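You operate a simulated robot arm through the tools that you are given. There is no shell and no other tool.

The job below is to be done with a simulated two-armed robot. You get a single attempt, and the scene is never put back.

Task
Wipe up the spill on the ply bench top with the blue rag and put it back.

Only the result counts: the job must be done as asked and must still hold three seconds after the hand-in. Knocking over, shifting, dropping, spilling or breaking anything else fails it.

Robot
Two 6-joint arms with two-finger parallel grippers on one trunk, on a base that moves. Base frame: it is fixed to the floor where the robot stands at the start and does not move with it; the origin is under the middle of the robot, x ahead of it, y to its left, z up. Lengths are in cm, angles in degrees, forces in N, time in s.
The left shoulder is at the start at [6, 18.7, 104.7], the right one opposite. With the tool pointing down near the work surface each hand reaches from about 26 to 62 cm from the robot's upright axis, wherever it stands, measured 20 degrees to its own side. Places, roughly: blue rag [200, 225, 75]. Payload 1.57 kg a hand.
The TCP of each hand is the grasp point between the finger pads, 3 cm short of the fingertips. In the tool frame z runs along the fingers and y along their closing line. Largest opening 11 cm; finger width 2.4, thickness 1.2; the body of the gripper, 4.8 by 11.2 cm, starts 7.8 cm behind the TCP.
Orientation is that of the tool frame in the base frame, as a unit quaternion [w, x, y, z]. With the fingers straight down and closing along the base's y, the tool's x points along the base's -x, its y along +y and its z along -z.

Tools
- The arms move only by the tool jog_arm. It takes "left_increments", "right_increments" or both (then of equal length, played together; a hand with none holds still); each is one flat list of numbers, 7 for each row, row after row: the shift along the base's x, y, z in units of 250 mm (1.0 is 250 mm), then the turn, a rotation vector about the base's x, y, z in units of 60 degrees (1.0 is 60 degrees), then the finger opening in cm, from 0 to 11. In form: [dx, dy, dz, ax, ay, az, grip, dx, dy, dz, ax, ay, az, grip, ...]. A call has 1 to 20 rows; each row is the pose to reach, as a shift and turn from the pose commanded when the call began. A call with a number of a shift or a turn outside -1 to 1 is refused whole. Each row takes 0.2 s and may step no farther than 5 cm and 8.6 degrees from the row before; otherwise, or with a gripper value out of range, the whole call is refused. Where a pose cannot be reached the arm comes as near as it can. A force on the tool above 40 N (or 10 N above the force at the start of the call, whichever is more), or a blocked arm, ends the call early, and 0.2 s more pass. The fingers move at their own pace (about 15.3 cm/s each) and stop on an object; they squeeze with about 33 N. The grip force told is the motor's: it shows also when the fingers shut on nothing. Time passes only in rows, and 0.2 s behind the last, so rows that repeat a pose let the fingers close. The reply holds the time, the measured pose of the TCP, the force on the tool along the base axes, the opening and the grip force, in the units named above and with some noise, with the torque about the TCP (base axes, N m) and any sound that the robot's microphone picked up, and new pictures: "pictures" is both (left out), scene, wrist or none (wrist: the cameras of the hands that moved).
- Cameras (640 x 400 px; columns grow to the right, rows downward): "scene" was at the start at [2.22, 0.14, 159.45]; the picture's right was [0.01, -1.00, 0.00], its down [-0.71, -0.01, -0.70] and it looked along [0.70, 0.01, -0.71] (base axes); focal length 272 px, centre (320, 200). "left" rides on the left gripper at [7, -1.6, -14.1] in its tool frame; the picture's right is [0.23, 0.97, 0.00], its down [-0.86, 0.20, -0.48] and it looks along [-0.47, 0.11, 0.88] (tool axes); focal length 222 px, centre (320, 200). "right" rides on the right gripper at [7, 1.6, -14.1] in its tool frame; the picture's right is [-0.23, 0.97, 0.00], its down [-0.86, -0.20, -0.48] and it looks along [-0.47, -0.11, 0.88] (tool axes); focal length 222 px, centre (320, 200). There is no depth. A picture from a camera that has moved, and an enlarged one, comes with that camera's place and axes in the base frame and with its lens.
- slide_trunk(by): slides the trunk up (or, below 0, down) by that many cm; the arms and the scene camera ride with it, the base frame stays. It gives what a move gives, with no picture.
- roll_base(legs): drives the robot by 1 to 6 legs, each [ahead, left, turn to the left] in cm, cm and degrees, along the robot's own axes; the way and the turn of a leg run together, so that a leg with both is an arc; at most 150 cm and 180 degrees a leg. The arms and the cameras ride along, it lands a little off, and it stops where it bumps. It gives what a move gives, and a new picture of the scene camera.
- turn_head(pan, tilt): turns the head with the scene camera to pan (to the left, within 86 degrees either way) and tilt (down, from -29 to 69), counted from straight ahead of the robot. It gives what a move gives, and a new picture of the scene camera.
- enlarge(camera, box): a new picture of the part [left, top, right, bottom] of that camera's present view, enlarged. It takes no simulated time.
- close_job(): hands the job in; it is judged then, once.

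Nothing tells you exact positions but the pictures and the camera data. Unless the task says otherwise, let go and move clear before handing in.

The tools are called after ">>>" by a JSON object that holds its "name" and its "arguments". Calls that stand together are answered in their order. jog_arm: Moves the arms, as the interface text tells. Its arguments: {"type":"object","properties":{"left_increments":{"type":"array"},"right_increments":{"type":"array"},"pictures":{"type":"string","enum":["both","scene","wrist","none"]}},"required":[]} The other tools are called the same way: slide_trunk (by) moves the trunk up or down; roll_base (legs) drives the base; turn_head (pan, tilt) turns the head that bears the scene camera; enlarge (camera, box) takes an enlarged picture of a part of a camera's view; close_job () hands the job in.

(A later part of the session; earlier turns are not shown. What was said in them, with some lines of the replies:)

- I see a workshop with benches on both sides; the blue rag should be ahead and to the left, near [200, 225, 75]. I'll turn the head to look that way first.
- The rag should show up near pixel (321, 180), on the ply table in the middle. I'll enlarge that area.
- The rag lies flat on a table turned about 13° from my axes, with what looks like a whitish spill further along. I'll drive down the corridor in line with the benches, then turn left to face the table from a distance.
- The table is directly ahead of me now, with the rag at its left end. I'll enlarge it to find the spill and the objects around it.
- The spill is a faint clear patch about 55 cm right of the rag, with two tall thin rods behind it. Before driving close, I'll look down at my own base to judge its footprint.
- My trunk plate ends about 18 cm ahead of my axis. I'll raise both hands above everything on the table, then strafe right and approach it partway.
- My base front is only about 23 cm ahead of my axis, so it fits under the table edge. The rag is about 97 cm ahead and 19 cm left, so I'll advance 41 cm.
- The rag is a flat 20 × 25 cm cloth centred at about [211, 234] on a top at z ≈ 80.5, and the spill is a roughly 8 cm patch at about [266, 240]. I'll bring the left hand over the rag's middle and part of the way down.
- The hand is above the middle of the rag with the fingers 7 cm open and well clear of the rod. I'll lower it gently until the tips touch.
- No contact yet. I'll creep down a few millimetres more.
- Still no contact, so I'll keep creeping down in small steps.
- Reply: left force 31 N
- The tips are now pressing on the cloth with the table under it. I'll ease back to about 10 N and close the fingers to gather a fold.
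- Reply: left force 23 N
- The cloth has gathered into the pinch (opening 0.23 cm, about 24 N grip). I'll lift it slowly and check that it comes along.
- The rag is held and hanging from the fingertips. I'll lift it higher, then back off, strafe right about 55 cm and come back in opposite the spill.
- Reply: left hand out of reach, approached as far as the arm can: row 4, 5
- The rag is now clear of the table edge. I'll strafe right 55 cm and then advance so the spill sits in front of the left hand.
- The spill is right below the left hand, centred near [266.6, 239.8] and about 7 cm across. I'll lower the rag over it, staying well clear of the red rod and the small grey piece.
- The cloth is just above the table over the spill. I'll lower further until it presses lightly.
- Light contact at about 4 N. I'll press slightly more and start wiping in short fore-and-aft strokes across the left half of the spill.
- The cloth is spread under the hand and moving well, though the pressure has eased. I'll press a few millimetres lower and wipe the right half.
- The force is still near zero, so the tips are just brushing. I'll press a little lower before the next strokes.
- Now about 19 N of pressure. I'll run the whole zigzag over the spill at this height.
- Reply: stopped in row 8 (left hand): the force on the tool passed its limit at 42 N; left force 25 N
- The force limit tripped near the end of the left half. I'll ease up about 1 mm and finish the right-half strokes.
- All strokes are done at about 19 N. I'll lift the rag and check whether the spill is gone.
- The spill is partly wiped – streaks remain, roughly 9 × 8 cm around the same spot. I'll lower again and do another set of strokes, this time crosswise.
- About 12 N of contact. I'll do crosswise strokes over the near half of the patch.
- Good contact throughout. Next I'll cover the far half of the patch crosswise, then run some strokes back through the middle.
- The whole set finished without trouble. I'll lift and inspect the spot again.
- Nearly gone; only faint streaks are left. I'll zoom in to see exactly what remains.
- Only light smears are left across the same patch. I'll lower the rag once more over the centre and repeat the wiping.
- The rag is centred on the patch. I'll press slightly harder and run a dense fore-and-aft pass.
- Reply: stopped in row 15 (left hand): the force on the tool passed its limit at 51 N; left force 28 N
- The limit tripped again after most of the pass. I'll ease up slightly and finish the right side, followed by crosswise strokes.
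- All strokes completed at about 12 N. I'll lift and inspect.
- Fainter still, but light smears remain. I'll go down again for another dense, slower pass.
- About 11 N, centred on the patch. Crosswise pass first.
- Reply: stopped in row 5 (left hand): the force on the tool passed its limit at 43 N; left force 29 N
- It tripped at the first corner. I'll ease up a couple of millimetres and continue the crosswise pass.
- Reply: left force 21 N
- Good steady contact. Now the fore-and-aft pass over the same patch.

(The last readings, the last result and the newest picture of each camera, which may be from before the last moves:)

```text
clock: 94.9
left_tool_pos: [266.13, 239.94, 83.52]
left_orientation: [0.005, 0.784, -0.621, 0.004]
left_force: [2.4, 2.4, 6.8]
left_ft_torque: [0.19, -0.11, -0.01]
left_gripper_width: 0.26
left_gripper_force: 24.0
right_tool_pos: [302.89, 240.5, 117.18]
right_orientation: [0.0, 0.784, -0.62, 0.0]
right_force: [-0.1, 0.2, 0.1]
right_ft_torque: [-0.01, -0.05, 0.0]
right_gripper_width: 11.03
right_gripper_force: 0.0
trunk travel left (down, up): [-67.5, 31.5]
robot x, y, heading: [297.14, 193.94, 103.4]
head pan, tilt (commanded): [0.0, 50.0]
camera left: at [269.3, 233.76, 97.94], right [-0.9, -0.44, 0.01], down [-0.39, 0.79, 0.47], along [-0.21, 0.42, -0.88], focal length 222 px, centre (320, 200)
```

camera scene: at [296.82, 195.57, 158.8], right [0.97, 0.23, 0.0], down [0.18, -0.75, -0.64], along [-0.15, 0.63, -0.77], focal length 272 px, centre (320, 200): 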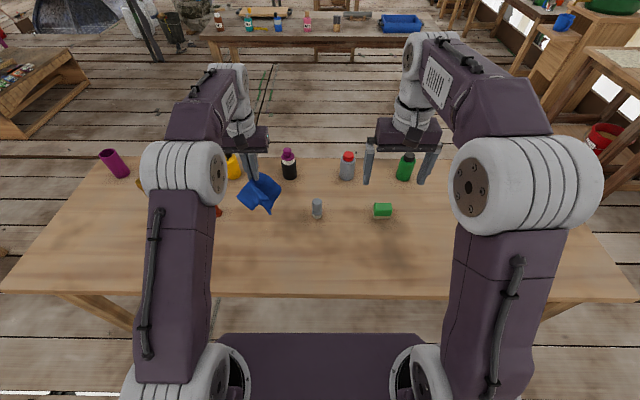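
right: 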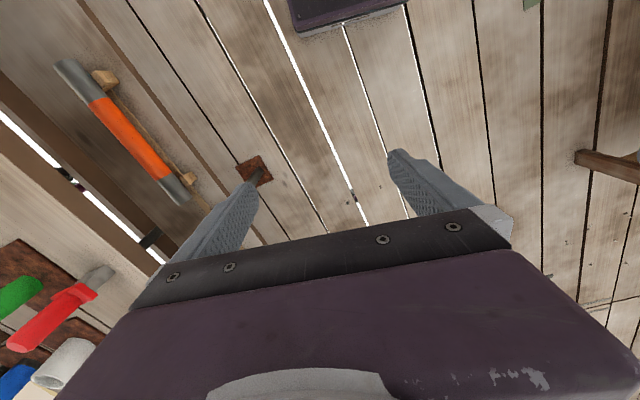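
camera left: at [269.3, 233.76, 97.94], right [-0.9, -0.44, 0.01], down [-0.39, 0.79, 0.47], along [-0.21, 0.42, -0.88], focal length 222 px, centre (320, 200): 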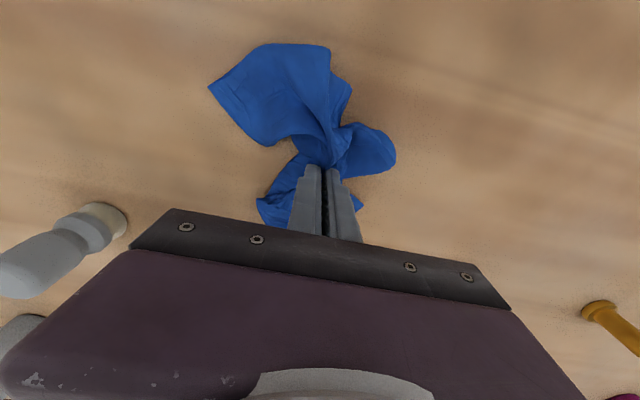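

Full pass done. I'll lift and look again.

>>> {"name": "jog_arm", "arguments": {"left_increments": [0, 0.0, 0.1, 0, 0, 0, 0, 0, 0.04, 0.26, 0, 0, 0, 0, 0, 0.06, 0.42, 0, 0, 0, 0, 0, 0.08, 0.58, 0, 0, 0, 0, 0, 0.1, 0.74, 0, 0, 0, 0, 0, 0.1, 0.9, 0, 0, 0, 0, 0, 0.1, 1.0, 0, 0, 0, 0], "pictures": "scene"}}

>>> {"name": "enlarge", "arguments": {"camera": "scene", "box": [240, 210, 290, 250]}}

>>> {"name": "enlarge", "arguments": {"camera": "scene", "box": [200, 190, 340, 278]}}

```text
clock: 96.5
left_tool_pos: [266.28, 242.44, 108.56]
left_orientation: [0.005, 0.784, -0.621, 0.004]
left_force: [-0.2, 0.8, -0.7]
left_ft_torque: [0.0, 0.01, 0.01]
left_gripper_width: 0.24
left_gripper_force: 23.5
right_tool_pos: [302.74, 240.7, 117.1]
right_orientation: [0.0, 0.784, -0.62, 0.0]
right_force: [-0.1, -0.4, 0.5]
right_ft_torque: [0.0, -0.02, 0.01]
right_gripper_width: 11.0
right_gripper_force: 0.1
trunk travel left (down, up): [-67.5, 31.5]
robot x, y, heading: [296.94, 194.22, 103.1]
head pan, tilt (commanded): [0.0, 50.0]
camera scene: at [296.78, 195.56, 158.8], right [0.97, 0.23, 0.0], down [0.18, -0.75, -0.64], along [-0.15, 0.63, -0.77], focal length 272 px, centre (320, 200)
```

scene: 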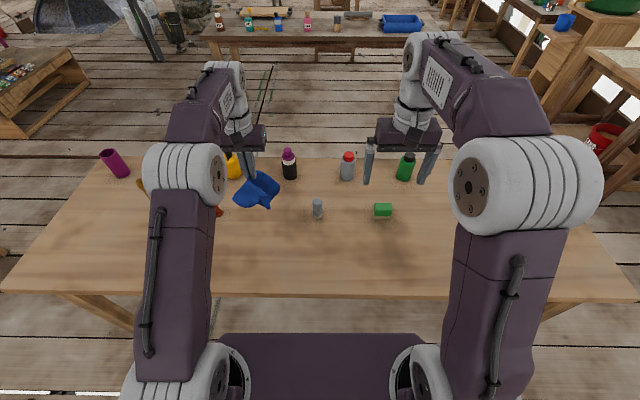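

```text
10.00 times, centred on (265, 230) of scene
camera zoom: at [296.78, 195.56, 158.8], right [0.97, 0.23, 0.0], down [0.18, -0.75, -0.64], along [-0.15, 0.63, -0.77], focal length 2717 px, centre (870, -100)
```

zoom: 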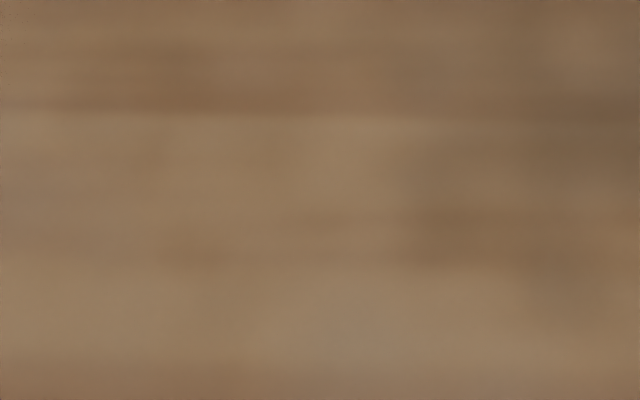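

```text
4.55 times, centred on (270, 234) of scene
camera zoom: at [296.78, 195.56, 158.8], right [0.97, 0.23, 0.0], down [0.18, -0.75, -0.64], along [-0.15, 0.63, -0.77], focal length 1235 px, centre (547, 46)
```

zoom: 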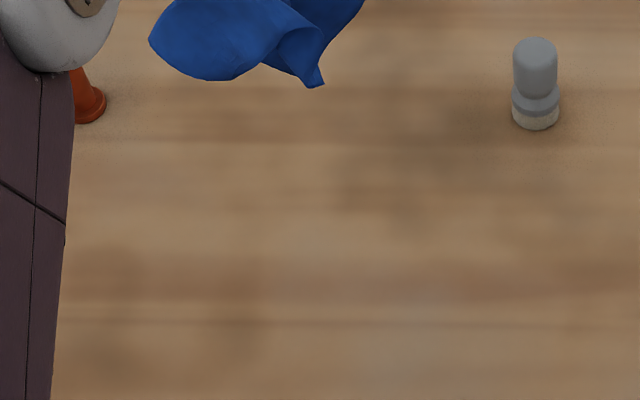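

The spill is completely gone. Now I'll take the rag back: back off, strafe left, and come in to the original spot.

>>> {"name": "roll_base", "arguments": {"legs": [[-35.5, 0, 0], [0, 55.5, 0.2]]}}

```text
clock: 101.6
left_tool_pos: [219.86, 194.58, 108.46]
left_orientation: [0.005, 0.786, -0.618, 0.003]
left_force: [-0.8, 1.3, 1.1]
left_ft_torque: [0.02, -0.02, -0.03]
left_gripper_width: 0.24
left_gripper_force: 24.5
right_tool_pos: [256.51, 192.98, 117.18]
right_orientation: [0.0, 0.786, -0.618, 0.0]
right_force: [-0.4, 0.6, 0.0]
right_ft_torque: [-0.02, -0.02, 0.03]
right_gripper_width: 10.97
right_gripper_force: 0.1
trunk travel left (down, up): [-67.5, 31.5]
robot x, y, heading: [250.87, 145.77, 103.8]
head pan, tilt (commanded): [0.0, 50.0]
camera scene: at [250.73, 147.95, 158.8], right [0.97, 0.24, 0.0], down [0.18, -0.74, -0.64], along [-0.15, 0.62, -0.77], focal length 272 px, centre (320, 200)
```

scene: 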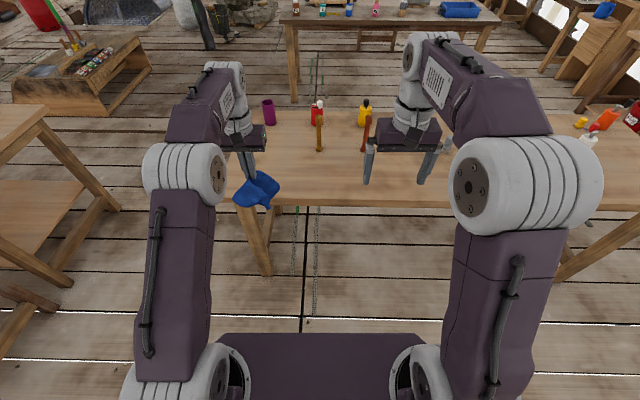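

All objects look undisturbed. I'll drive ahead 38 cm to bring the rag back over its place.

>>> {"name": "roll_base", "arguments": {"legs": [[38, 0, -0.4]]}}

>>> {"name": "jog_arm", "arguments": {"left_increments": [0, 0, 0, 0, 0, 0, 0], "pictures": "both"}}

```text
clock: 104.0
left_tool_pos: [211.17, 232.05, 108.58]
left_orientation: [0.005, 0.784, -0.62, 0.003]
left_force: [0.2, -0.6, -0.3]
left_ft_torque: [0.0, 0.0, -0.02]
left_gripper_width: 0.27
left_gripper_force: 23.9
right_tool_pos: [247.73, 230.24, 117.02]
right_orientation: [0.0, 0.784, -0.62, 0.0]
right_force: [-0.6, 0.6, -0.1]
right_ft_torque: [0.01, 0.01, 0.01]
right_gripper_width: 10.98
right_gripper_force: 0.1
trunk travel left (down, up): [-67.5, 31.5]
robot x, y, heading: [241.76, 183.26, 103.4]
head pan, tilt (commanded): [0.0, 50.0]
camera scene: at [241.71, 185.16, 158.8], right [0.97, 0.23, 0.0], down [0.18, -0.74, -0.64], along [-0.15, 0.63, -0.77], focal length 272 px, centre (320, 200)
```

scene: 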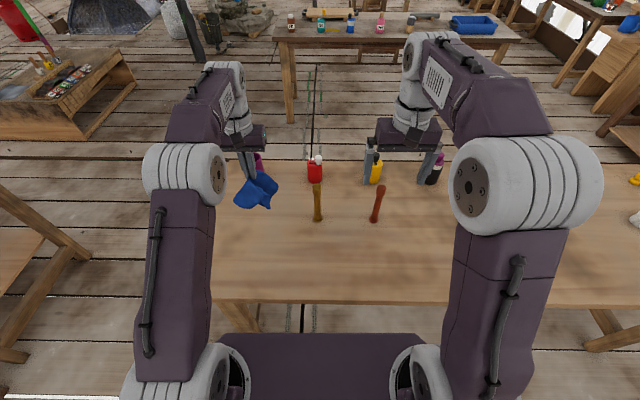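

```text
clock: 104.4
left_tool_pos: [211.25, 232.03, 108.56]
left_orientation: [0.005, 0.784, -0.621, 0.004]
left_force: [0.3, -0.1, -0.6]
left_ft_torque: [0.03, 0.02, 0.0]
left_gripper_width: 0.23
left_gripper_force: 24.1
right_tool_pos: [247.82, 230.33, 117.27]
right_orientation: [0.0, 0.785, -0.62, 0.0]
right_force: [0.2, 0.0, 0.4]
right_ft_torque: [0.01, 0.03, -0.04]
right_gripper_width: 10.97
right_gripper_force: 0.1
trunk travel left (down, up): [-67.5, 31.5]
robot x, y, heading: [242.52, 183.21, 103.8]
head pan, tilt (commanded): [0.0, 50.0]
camera scene: at [241.72, 185.13, 158.8], right [0.97, 0.23, 0.0], down [0.18, -0.74, -0.64], along [-0.15, 0.63, -0.77], focal length 272 px, centre (320, 200)
camera left: at [214.31, 225.88, 122.86], right [-0.9, -0.45, 0.01], down [-0.39, 0.79, 0.47], along [-0.21, 0.42, -0.88], focal length 222 px, centre (320, 200)
```

scene: 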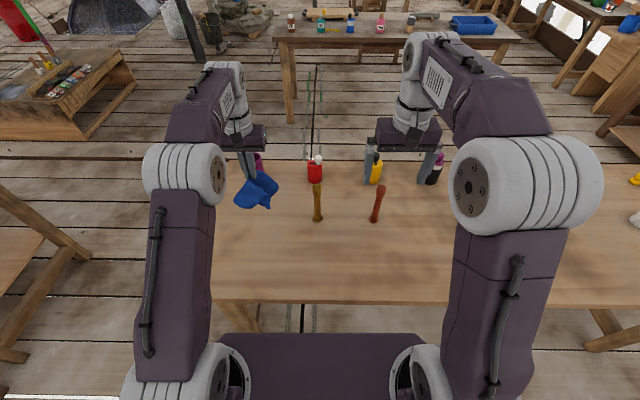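
left: 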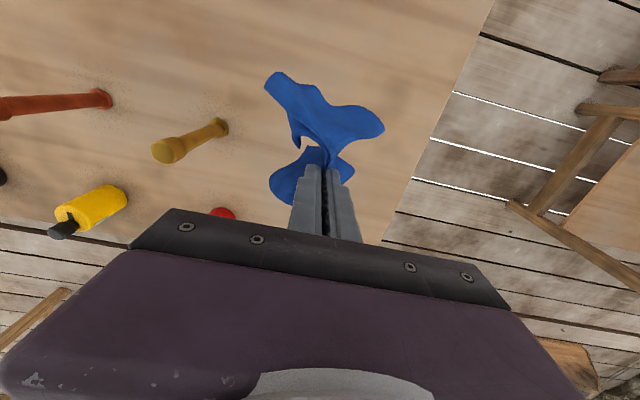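

The hand is back at the rag's original spot. I'll lower it gently onto the table.

>>> {"name": "jog_arm", "arguments": {"left_increments": [-0.006, 0.07, -0.12, 0, 0, 0, 0, -0.008, 0.08, -0.28, 0, 0, 0, 0, -0.008, 0.08, -0.44, 0, 0, 0, 0, -0.008, 0.08, -0.58, 0, 0, 0, 0, -0.008, 0.08, -0.7, 0, 0, 0, 0, -0.008, 0.08, -0.8, 0, 0, 0, 0, -0.008, 0.08, -0.88, 0, 0, 0, 0, -0.008, 0.08, -0.94, 0, 0, 0, 0, -0.008, 0.08, -0.98, 0, 0, 0, 0], "pictures": "both"}}

```text
clock: 106.4
left_tool_pos: [210.84, 233.97, 83.89]
left_orientation: [0.005, 0.784, -0.621, 0.004]
left_force: [0.7, -0.1, 1.1]
left_ft_torque: [0.01, -0.01, 0.01]
left_gripper_width: 0.23
left_gripper_force: 24.1
right_tool_pos: [247.62, 230.37, 117.19]
right_orientation: [-0.001, 0.784, -0.62, -0.001]
right_force: [-0.6, 0.3, -0.1]
right_ft_torque: [0.02, -0.01, 0.02]
right_gripper_width: 11.01
right_gripper_force: 0.0
trunk travel left (down, up): [-67.5, 31.5]
robot x, y, heading: [242.06, 183.41, 103.4]
head pan, tilt (commanded): [0.0, 50.0]
camera scene: at [241.68, 185.25, 158.8], right [0.97, 0.23, 0.0], down [0.18, -0.75, -0.64], along [-0.15, 0.63, -0.77], focal length 272 px, centre (320, 200)
camera left: at [214.05, 227.89, 98.26], right [-0.9, -0.45, 0.01], down [-0.39, 0.79, 0.47], along [-0.21, 0.42, -0.88], focal length 222 px, centre (320, 200)
```

scene: 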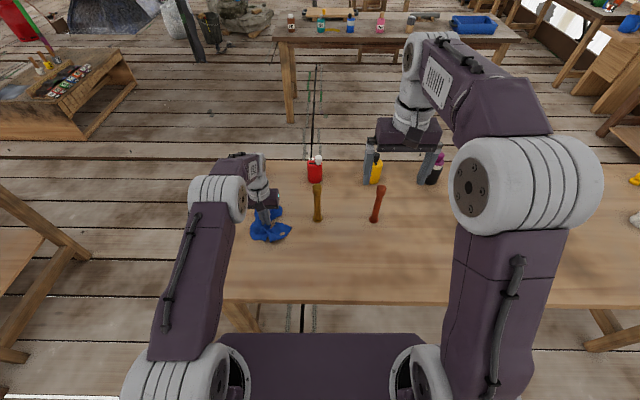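
left: 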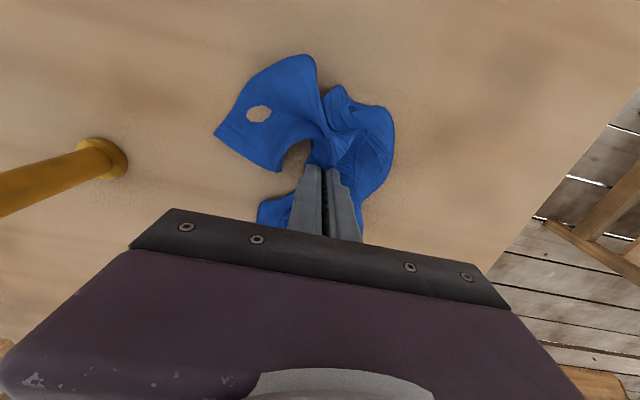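

The rag is resting on the table at its spot. I'll press lightly and open the fingers, which should also spread the fold back out.

>>> {"name": "jog_arm", "arguments": {"left_increments": [0, 0, -0.012, 0, 0, 0, 0, 0, 0, -0.016, 0, 0, 0, 1, 0, 0, -0.016, 0, 0, 0, 2.5, 0, 0, -0.016, 0, 0, 0, 4, 0, 0, -0.016, 0, 0, 0, 5.5, 0, 0, -0.016, 0, 0, 0, 7, 0, 0, -0.016, 0, 0, 0, 8, 0, 0, -0.016, 0, 0, 0, 8], "pictures": "both"}}

```text
clock: 108.2
left_tool_pos: [210.9, 234.08, 83.7]
left_orientation: [0.005, 0.785, -0.619, 0.004]
left_force: [0.1, -0.2, 0.1]
left_ft_torque: [0.02, 0.0, 0.0]
left_gripper_width: 8.01
left_gripper_force: 0.2
right_tool_pos: [247.74, 230.32, 117.12]
right_orientation: [0.0, 0.785, -0.62, 0.0]
right_force: [0.2, -0.4, -0.5]
right_ft_torque: [0.01, 0.0, -0.01]
right_gripper_width: 11.03
right_gripper_force: 0.2
trunk travel left (down, up): [-67.5, 31.5]
robot x, y, heading: [242.1, 183.87, 103.4]
head pan, tilt (commanded): [0.0, 50.0]
camera scene: at [241.7, 185.23, 158.8], right [0.97, 0.23, 0.0], down [0.18, -0.75, -0.64], along [-0.15, 0.63, -0.77], focal length 272 px, centre (320, 200)
camera left: at [214.12, 227.89, 97.91], right [-0.9, -0.45, 0.01], down [-0.39, 0.79, 0.47], along [-0.21, 0.42, -0.88], focal length 222 px, centre (320, 200)
```

scene: 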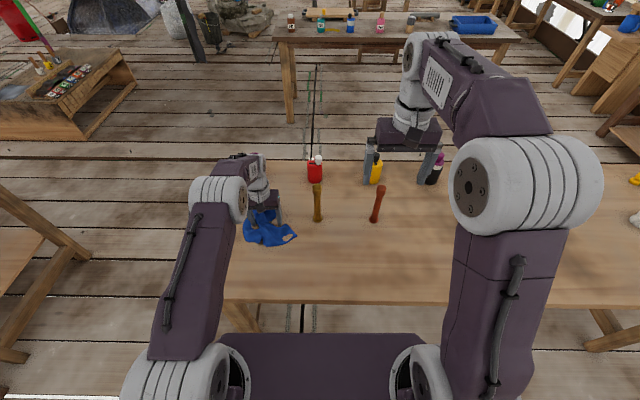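
left: 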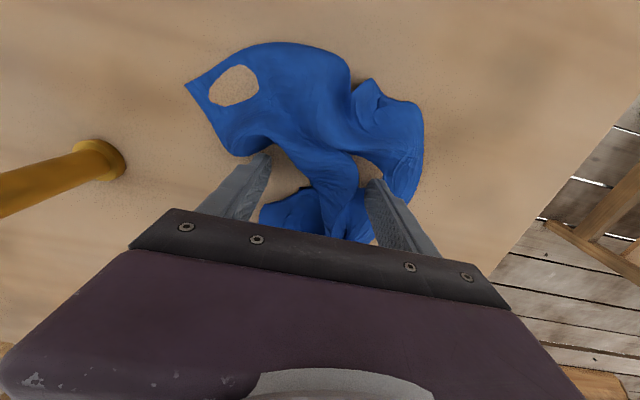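

Released and spread somewhat. I'll lift straight up slowly and look at how it lies.

>>> {"name": "jog_arm", "arguments": {"left_increments": [0, 0, 0.04, 0, 0, 0, 8, 0, 0, 0.1, 0, 0, 0, 8, 0, 0, 0.2, 0, 0, 0, 8, 0, 0, 0.34, 0, 0, 0, 8, 0, 0, 0.5, 0, 0, 0, 8, 0, 0, 0.66, 0, 0, 0, 8, 0, 0, 0.8, 0, 0, 0, 8, 0, 0, 0.96, 0, 0, 0, 8], "pictures": "both"}}

>>> {"name": "enlarge", "arguments": {"camera": "scene", "box": [200, 150, 328, 310]}}

>>> {"name": "enlarge", "arguments": {"camera": "left", "box": [180, 40, 460, 230]}}

```text
clock: 110.0
left_tool_pos: [211.07, 234.05, 107.95]
left_orientation: [0.006, 0.785, -0.62, 0.004]
left_force: [-0.2, 0.0, -0.7]
left_ft_torque: [0.0, -0.03, 0.0]
left_gripper_width: 8.0
left_gripper_force: 0.1
right_tool_pos: [247.71, 230.36, 117.15]
right_orientation: [0.001, 0.785, -0.62, 0.0]
right_force: [0.5, -0.3, -0.3]
right_ft_torque: [0.01, -0.01, 0.01]
right_gripper_width: 11.02
right_gripper_force: 0.1
trunk travel left (down, up): [-67.5, 31.5]
robot x, y, heading: [241.98, 183.64, 103.4]
head pan, tilt (commanded): [0.0, 50.0]
camera scene: at [241.71, 185.22, 158.79], right [0.97, 0.23, 0.0], down [0.18, -0.75, -0.64], along [-0.15, 0.63, -0.77], focal length 272 px, centre (320, 200)
camera left: at [214.14, 227.98, 122.22], right [-0.9, -0.45, 0.01], down [-0.39, 0.79, 0.47], along [-0.21, 0.42, -0.88], focal length 222 px, centre (320, 200)
```

scene: 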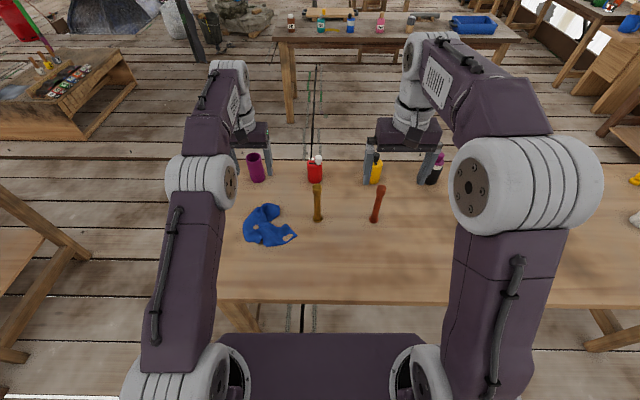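
left: 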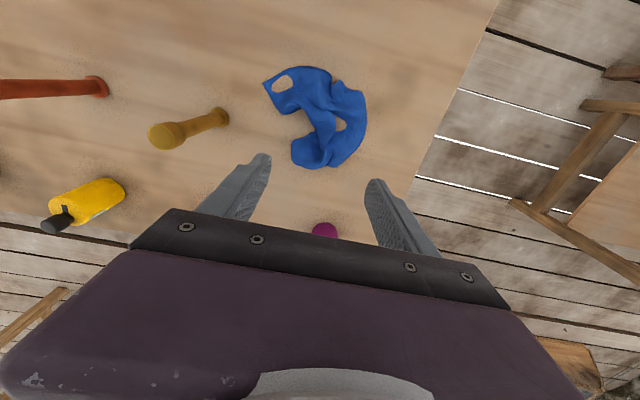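

```text
2.50 times, centred on (264, 230) of scene
camera zoom: at [241.71, 185.22, 158.79], right [0.97, 0.23, 0.0], down [0.18, -0.75, -0.64], along [-0.15, 0.63, -0.77], focal length 679 px, centre (460, 125)
```

zoom: 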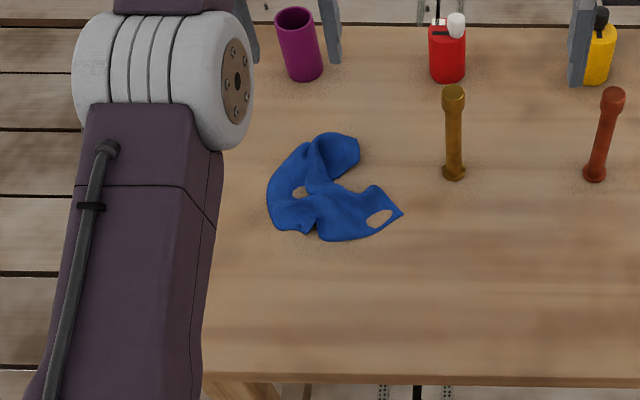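

```text
2.11 times, centred on (320, 135) of left
camera zoom: at [214.14, 227.98, 122.22], right [-0.9, -0.45, 0.01], down [-0.39, 0.79, 0.47], along [-0.21, 0.42, -0.88], focal length 468 px, centre (320, 337)
```

zoom: 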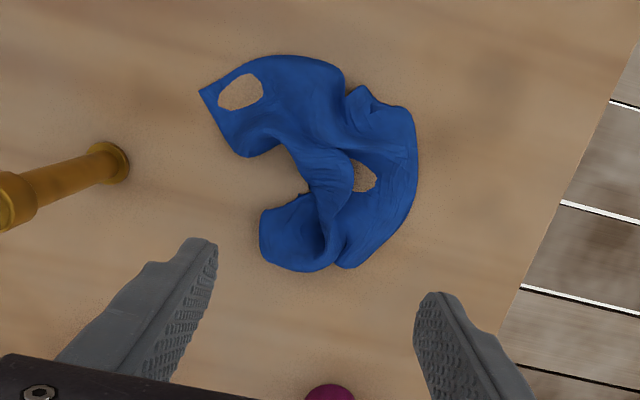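

The rag lies released, centred at about [210.8, 233.7], essentially its original centre. I'll back away and do a final check of the whole table.

>>> {"name": "roll_base", "arguments": {"legs": [[-45, 0, 0]]}}

>>> {"name": "turn_head", "arguments": {"pan": -8, "tilt": 38}}

>>> {"name": "enlarge", "arguments": {"camera": "scene", "box": [200, 100, 360, 200]}}

>>> {"name": "enlarge", "arguments": {"camera": "scene", "box": [320, 100, 520, 225]}}

```text
clock: 112.8
left_tool_pos: [221.49, 190.22, 107.9]
left_orientation: [0.006, 0.783, -0.622, 0.004]
left_force: [-0.1, -0.3, 0.3]
left_ft_torque: [-0.03, 0.0, -0.01]
left_gripper_width: 8.0
left_gripper_force: 0.0
right_tool_pos: [258.39, 186.09, 117.07]
right_orientation: [0.001, 0.783, -0.622, 0.0]
right_force: [-0.5, 0.6, -0.1]
right_ft_torque: [-0.01, 0.0, -0.05]
right_gripper_width: 11.01
right_gripper_force: 0.0
trunk travel left (down, up): [-67.5, 31.5]
robot x, y, heading: [252.6, 139.33, 103.3]
head pan, tilt (commanded): [0.0, 50.0]
camera scene: at [252.12, 141.08, 158.8], right [0.97, 0.23, 0.0], down [0.17, -0.75, -0.64], along [-0.15, 0.63, -0.77], focal length 272 px, centre (320, 200)
```

scene: 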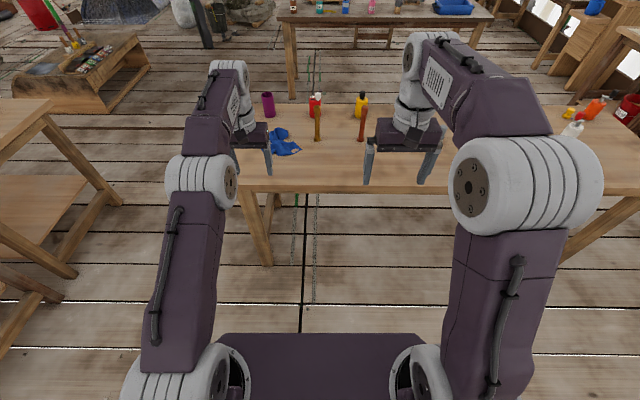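

```text
clock: 113.5
left_tool_pos: [221.67, 190.04, 107.95]
left_orientation: [0.006, 0.782, -0.623, 0.004]
left_force: [-0.2, 0.1, 0.4]
left_ft_torque: [0.04, 0.03, 0.0]
left_gripper_width: 7.98
left_gripper_force: 0.0
right_tool_pos: [258.16, 186.03, 116.98]
right_orientation: [0.0, 0.783, -0.622, 0.0]
right_force: [-0.4, 0.2, 0.4]
right_ft_torque: [0.02, -0.06, -0.04]
right_gripper_width: 10.98
right_gripper_force: 0.0
trunk travel left (down, up): [-67.5, 31.5]
robot x, y, heading: [252.48, 139.34, 103.1]
head pan, tilt (commanded): [-8.0, 38.0]
camera scene: at [253.12, 142.07, 160.51], right [1.0, 0.09, 0.0], down [0.06, -0.61, -0.79], along [-0.07, 0.78, -0.62], focal length 272 px, centre (320, 200)
```

scene: 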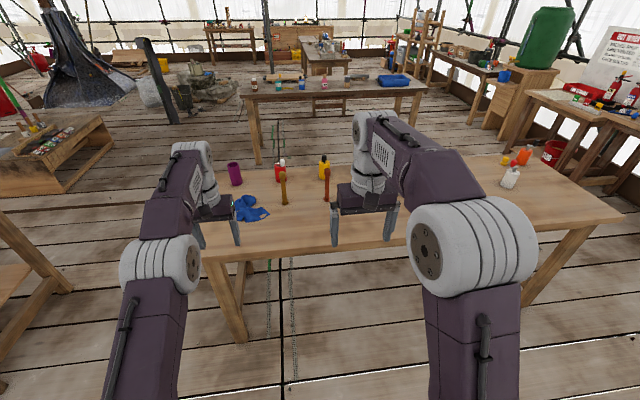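

```text
4.00 times, centred on (280, 150) of scene
camera zoom: at [253.12, 142.07, 160.51], right [1.0, 0.09, 0.0], down [0.06, -0.61, -0.79], along [-0.07, 0.78, -0.62], focal length 1087 px, centre (480, 400)
```

zoom: 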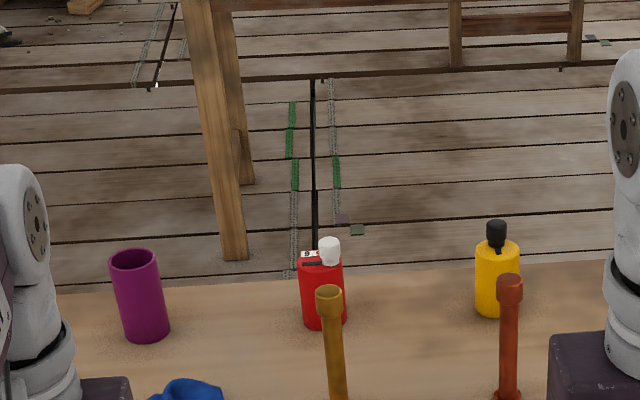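

```text
3.20 times, centred on (420, 162) of scene
camera zoom: at [253.12, 142.07, 160.51], right [1.0, 0.09, 0.0], down [0.06, -0.61, -0.79], along [-0.07, 0.78, -0.62], focal length 870 px, centre (0, 320)
```

zoom: 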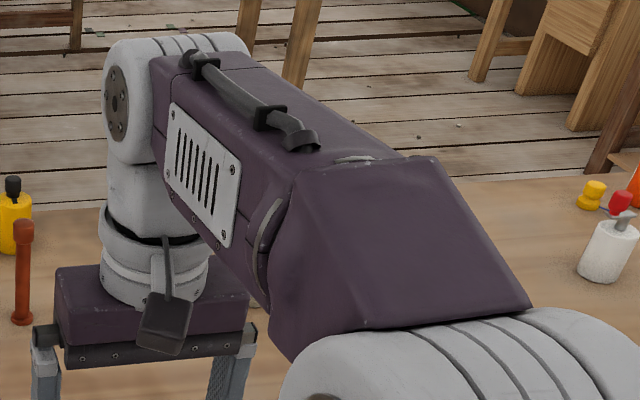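

The back row and rods are all upright, but my right arm hides the middle of the table. I'll back off more for one clear final view.

>>> {"name": "roll_base", "arguments": {"legs": [[-45, 0, 0]]}}

>>> {"name": "turn_head", "arguments": {"pan": 0, "tilt": 30}}

>>> {"name": "enlarge", "arguments": {"camera": "scene", "box": [250, 120, 410, 220]}}

>>> {"name": "enlarge", "arguments": {"camera": "scene", "box": [400, 110, 592, 230]}}

```text
clock: 116.2
left_tool_pos: [231.61, 146.89, 107.84]
left_orientation: [0.006, 0.783, -0.622, 0.005]
left_force: [0.4, -0.5, 0.4]
left_ft_torque: [-0.03, -0.01, -0.01]
left_gripper_width: 7.97
left_gripper_force: 0.0
right_tool_pos: [268.35, 142.82, 117.19]
right_orientation: [0.001, 0.783, -0.621, 0.001]
right_force: [0.1, 0.0, 0.5]
right_ft_torque: [0.0, 0.03, -0.01]
right_gripper_width: 10.98
right_gripper_force: 0.2
trunk travel left (down, up): [-67.5, 31.5]
robot x, y, heading: [262.54, 95.95, 103.3]
head pan, tilt (commanded): [-8.0, 38.0]
camera scene: at [263.21, 98.94, 160.51], right [1.0, 0.09, 0.0], down [0.06, -0.61, -0.79], along [-0.07, 0.78, -0.62], focal length 272 px, centre (320, 200)
```

scene: 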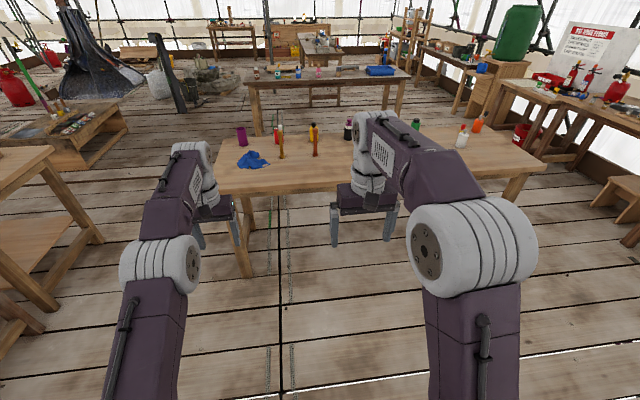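

```text
clock: 116.9
left_tool_pos: [231.71, 146.79, 107.9]
left_orientation: [0.006, 0.783, -0.622, 0.004]
left_force: [-0.3, -0.2, -0.6]
left_ft_torque: [0.04, 0.05, 0.02]
left_gripper_width: 7.98
left_gripper_force: 0.1
right_tool_pos: [268.42, 142.74, 117.16]
right_orientation: [0.0, 0.783, -0.622, 0.0]
right_force: [-0.2, -1.1, -0.2]
right_ft_torque: [0.01, -0.01, 0.03]
right_gripper_width: 10.99
right_gripper_force: 0.0
trunk travel left (down, up): [-67.5, 31.5]
robot x, y, heading: [262.59, 95.87, 103.4]
head pan, tilt (commanded): [0.0, 30.0]
camera scene: at [261.96, 99.03, 161.75], right [0.97, 0.23, 0.0], down [0.11, -0.49, -0.87], along [-0.2, 0.84, -0.5], focal length 272 px, centre (320, 200)
```

scene: 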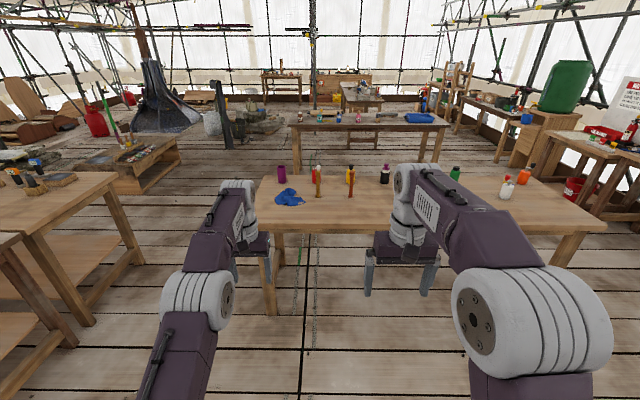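

```text
4.00 times, centred on (330, 170) of scene
camera zoom: at [261.96, 99.03, 161.75], right [0.97, 0.23, 0.0], down [0.11, -0.49, -0.87], along [-0.2, 0.84, -0.5], focal length 1087 px, centre (280, 320)
```

zoom: 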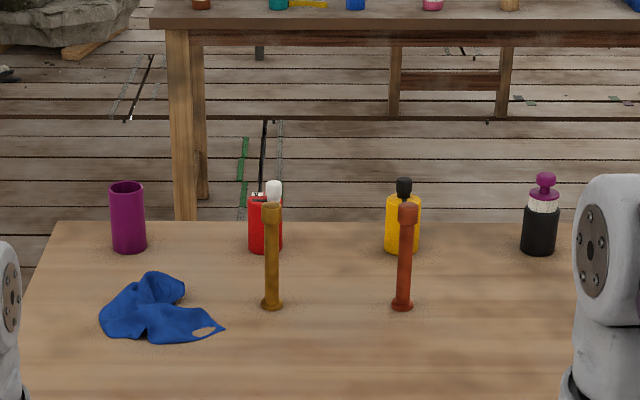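

```text
3.33 times, centred on (496, 170) of scene
camera zoom: at [261.96, 99.03, 161.75], right [0.97, 0.23, 0.0], down [0.11, -0.49, -0.87], along [-0.2, 0.84, -0.5], focal length 906 px, centre (-267, 300)
```

zoom: 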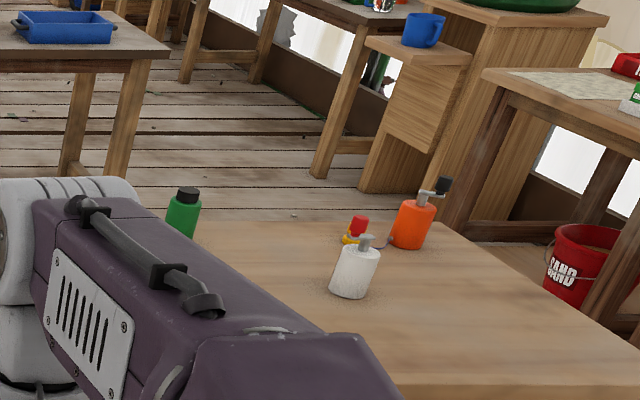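

The spill spot is clean and the rag is back at its original place. Every other object I can see is still standing where it was, and both hands are empty and clear of the table. I'm handing in the job.

>>> {"name": "close_job", "arguments": {}}

```text
The job is handed in.
```

I wiped up the spill on the ply bench top and put the blue rag back where it was, then handed the job in.

- **Spill:** It took several rounds of wiping. The last close-up showed no trace left, and the spot still looked clean when I backed away.
- **Rag:** It is released and centred within about 1 cm of where it started. It lies crumpled, not spread flat as it was at first.
- **Everything else:** Everything I could see in the final view was standing where it was. My right arm hid the small grey piece, the green block and the grey bottle in that view. The grey piece looked untouched in the last close-up of the spot, and the other two in the wider picture taken just before it.
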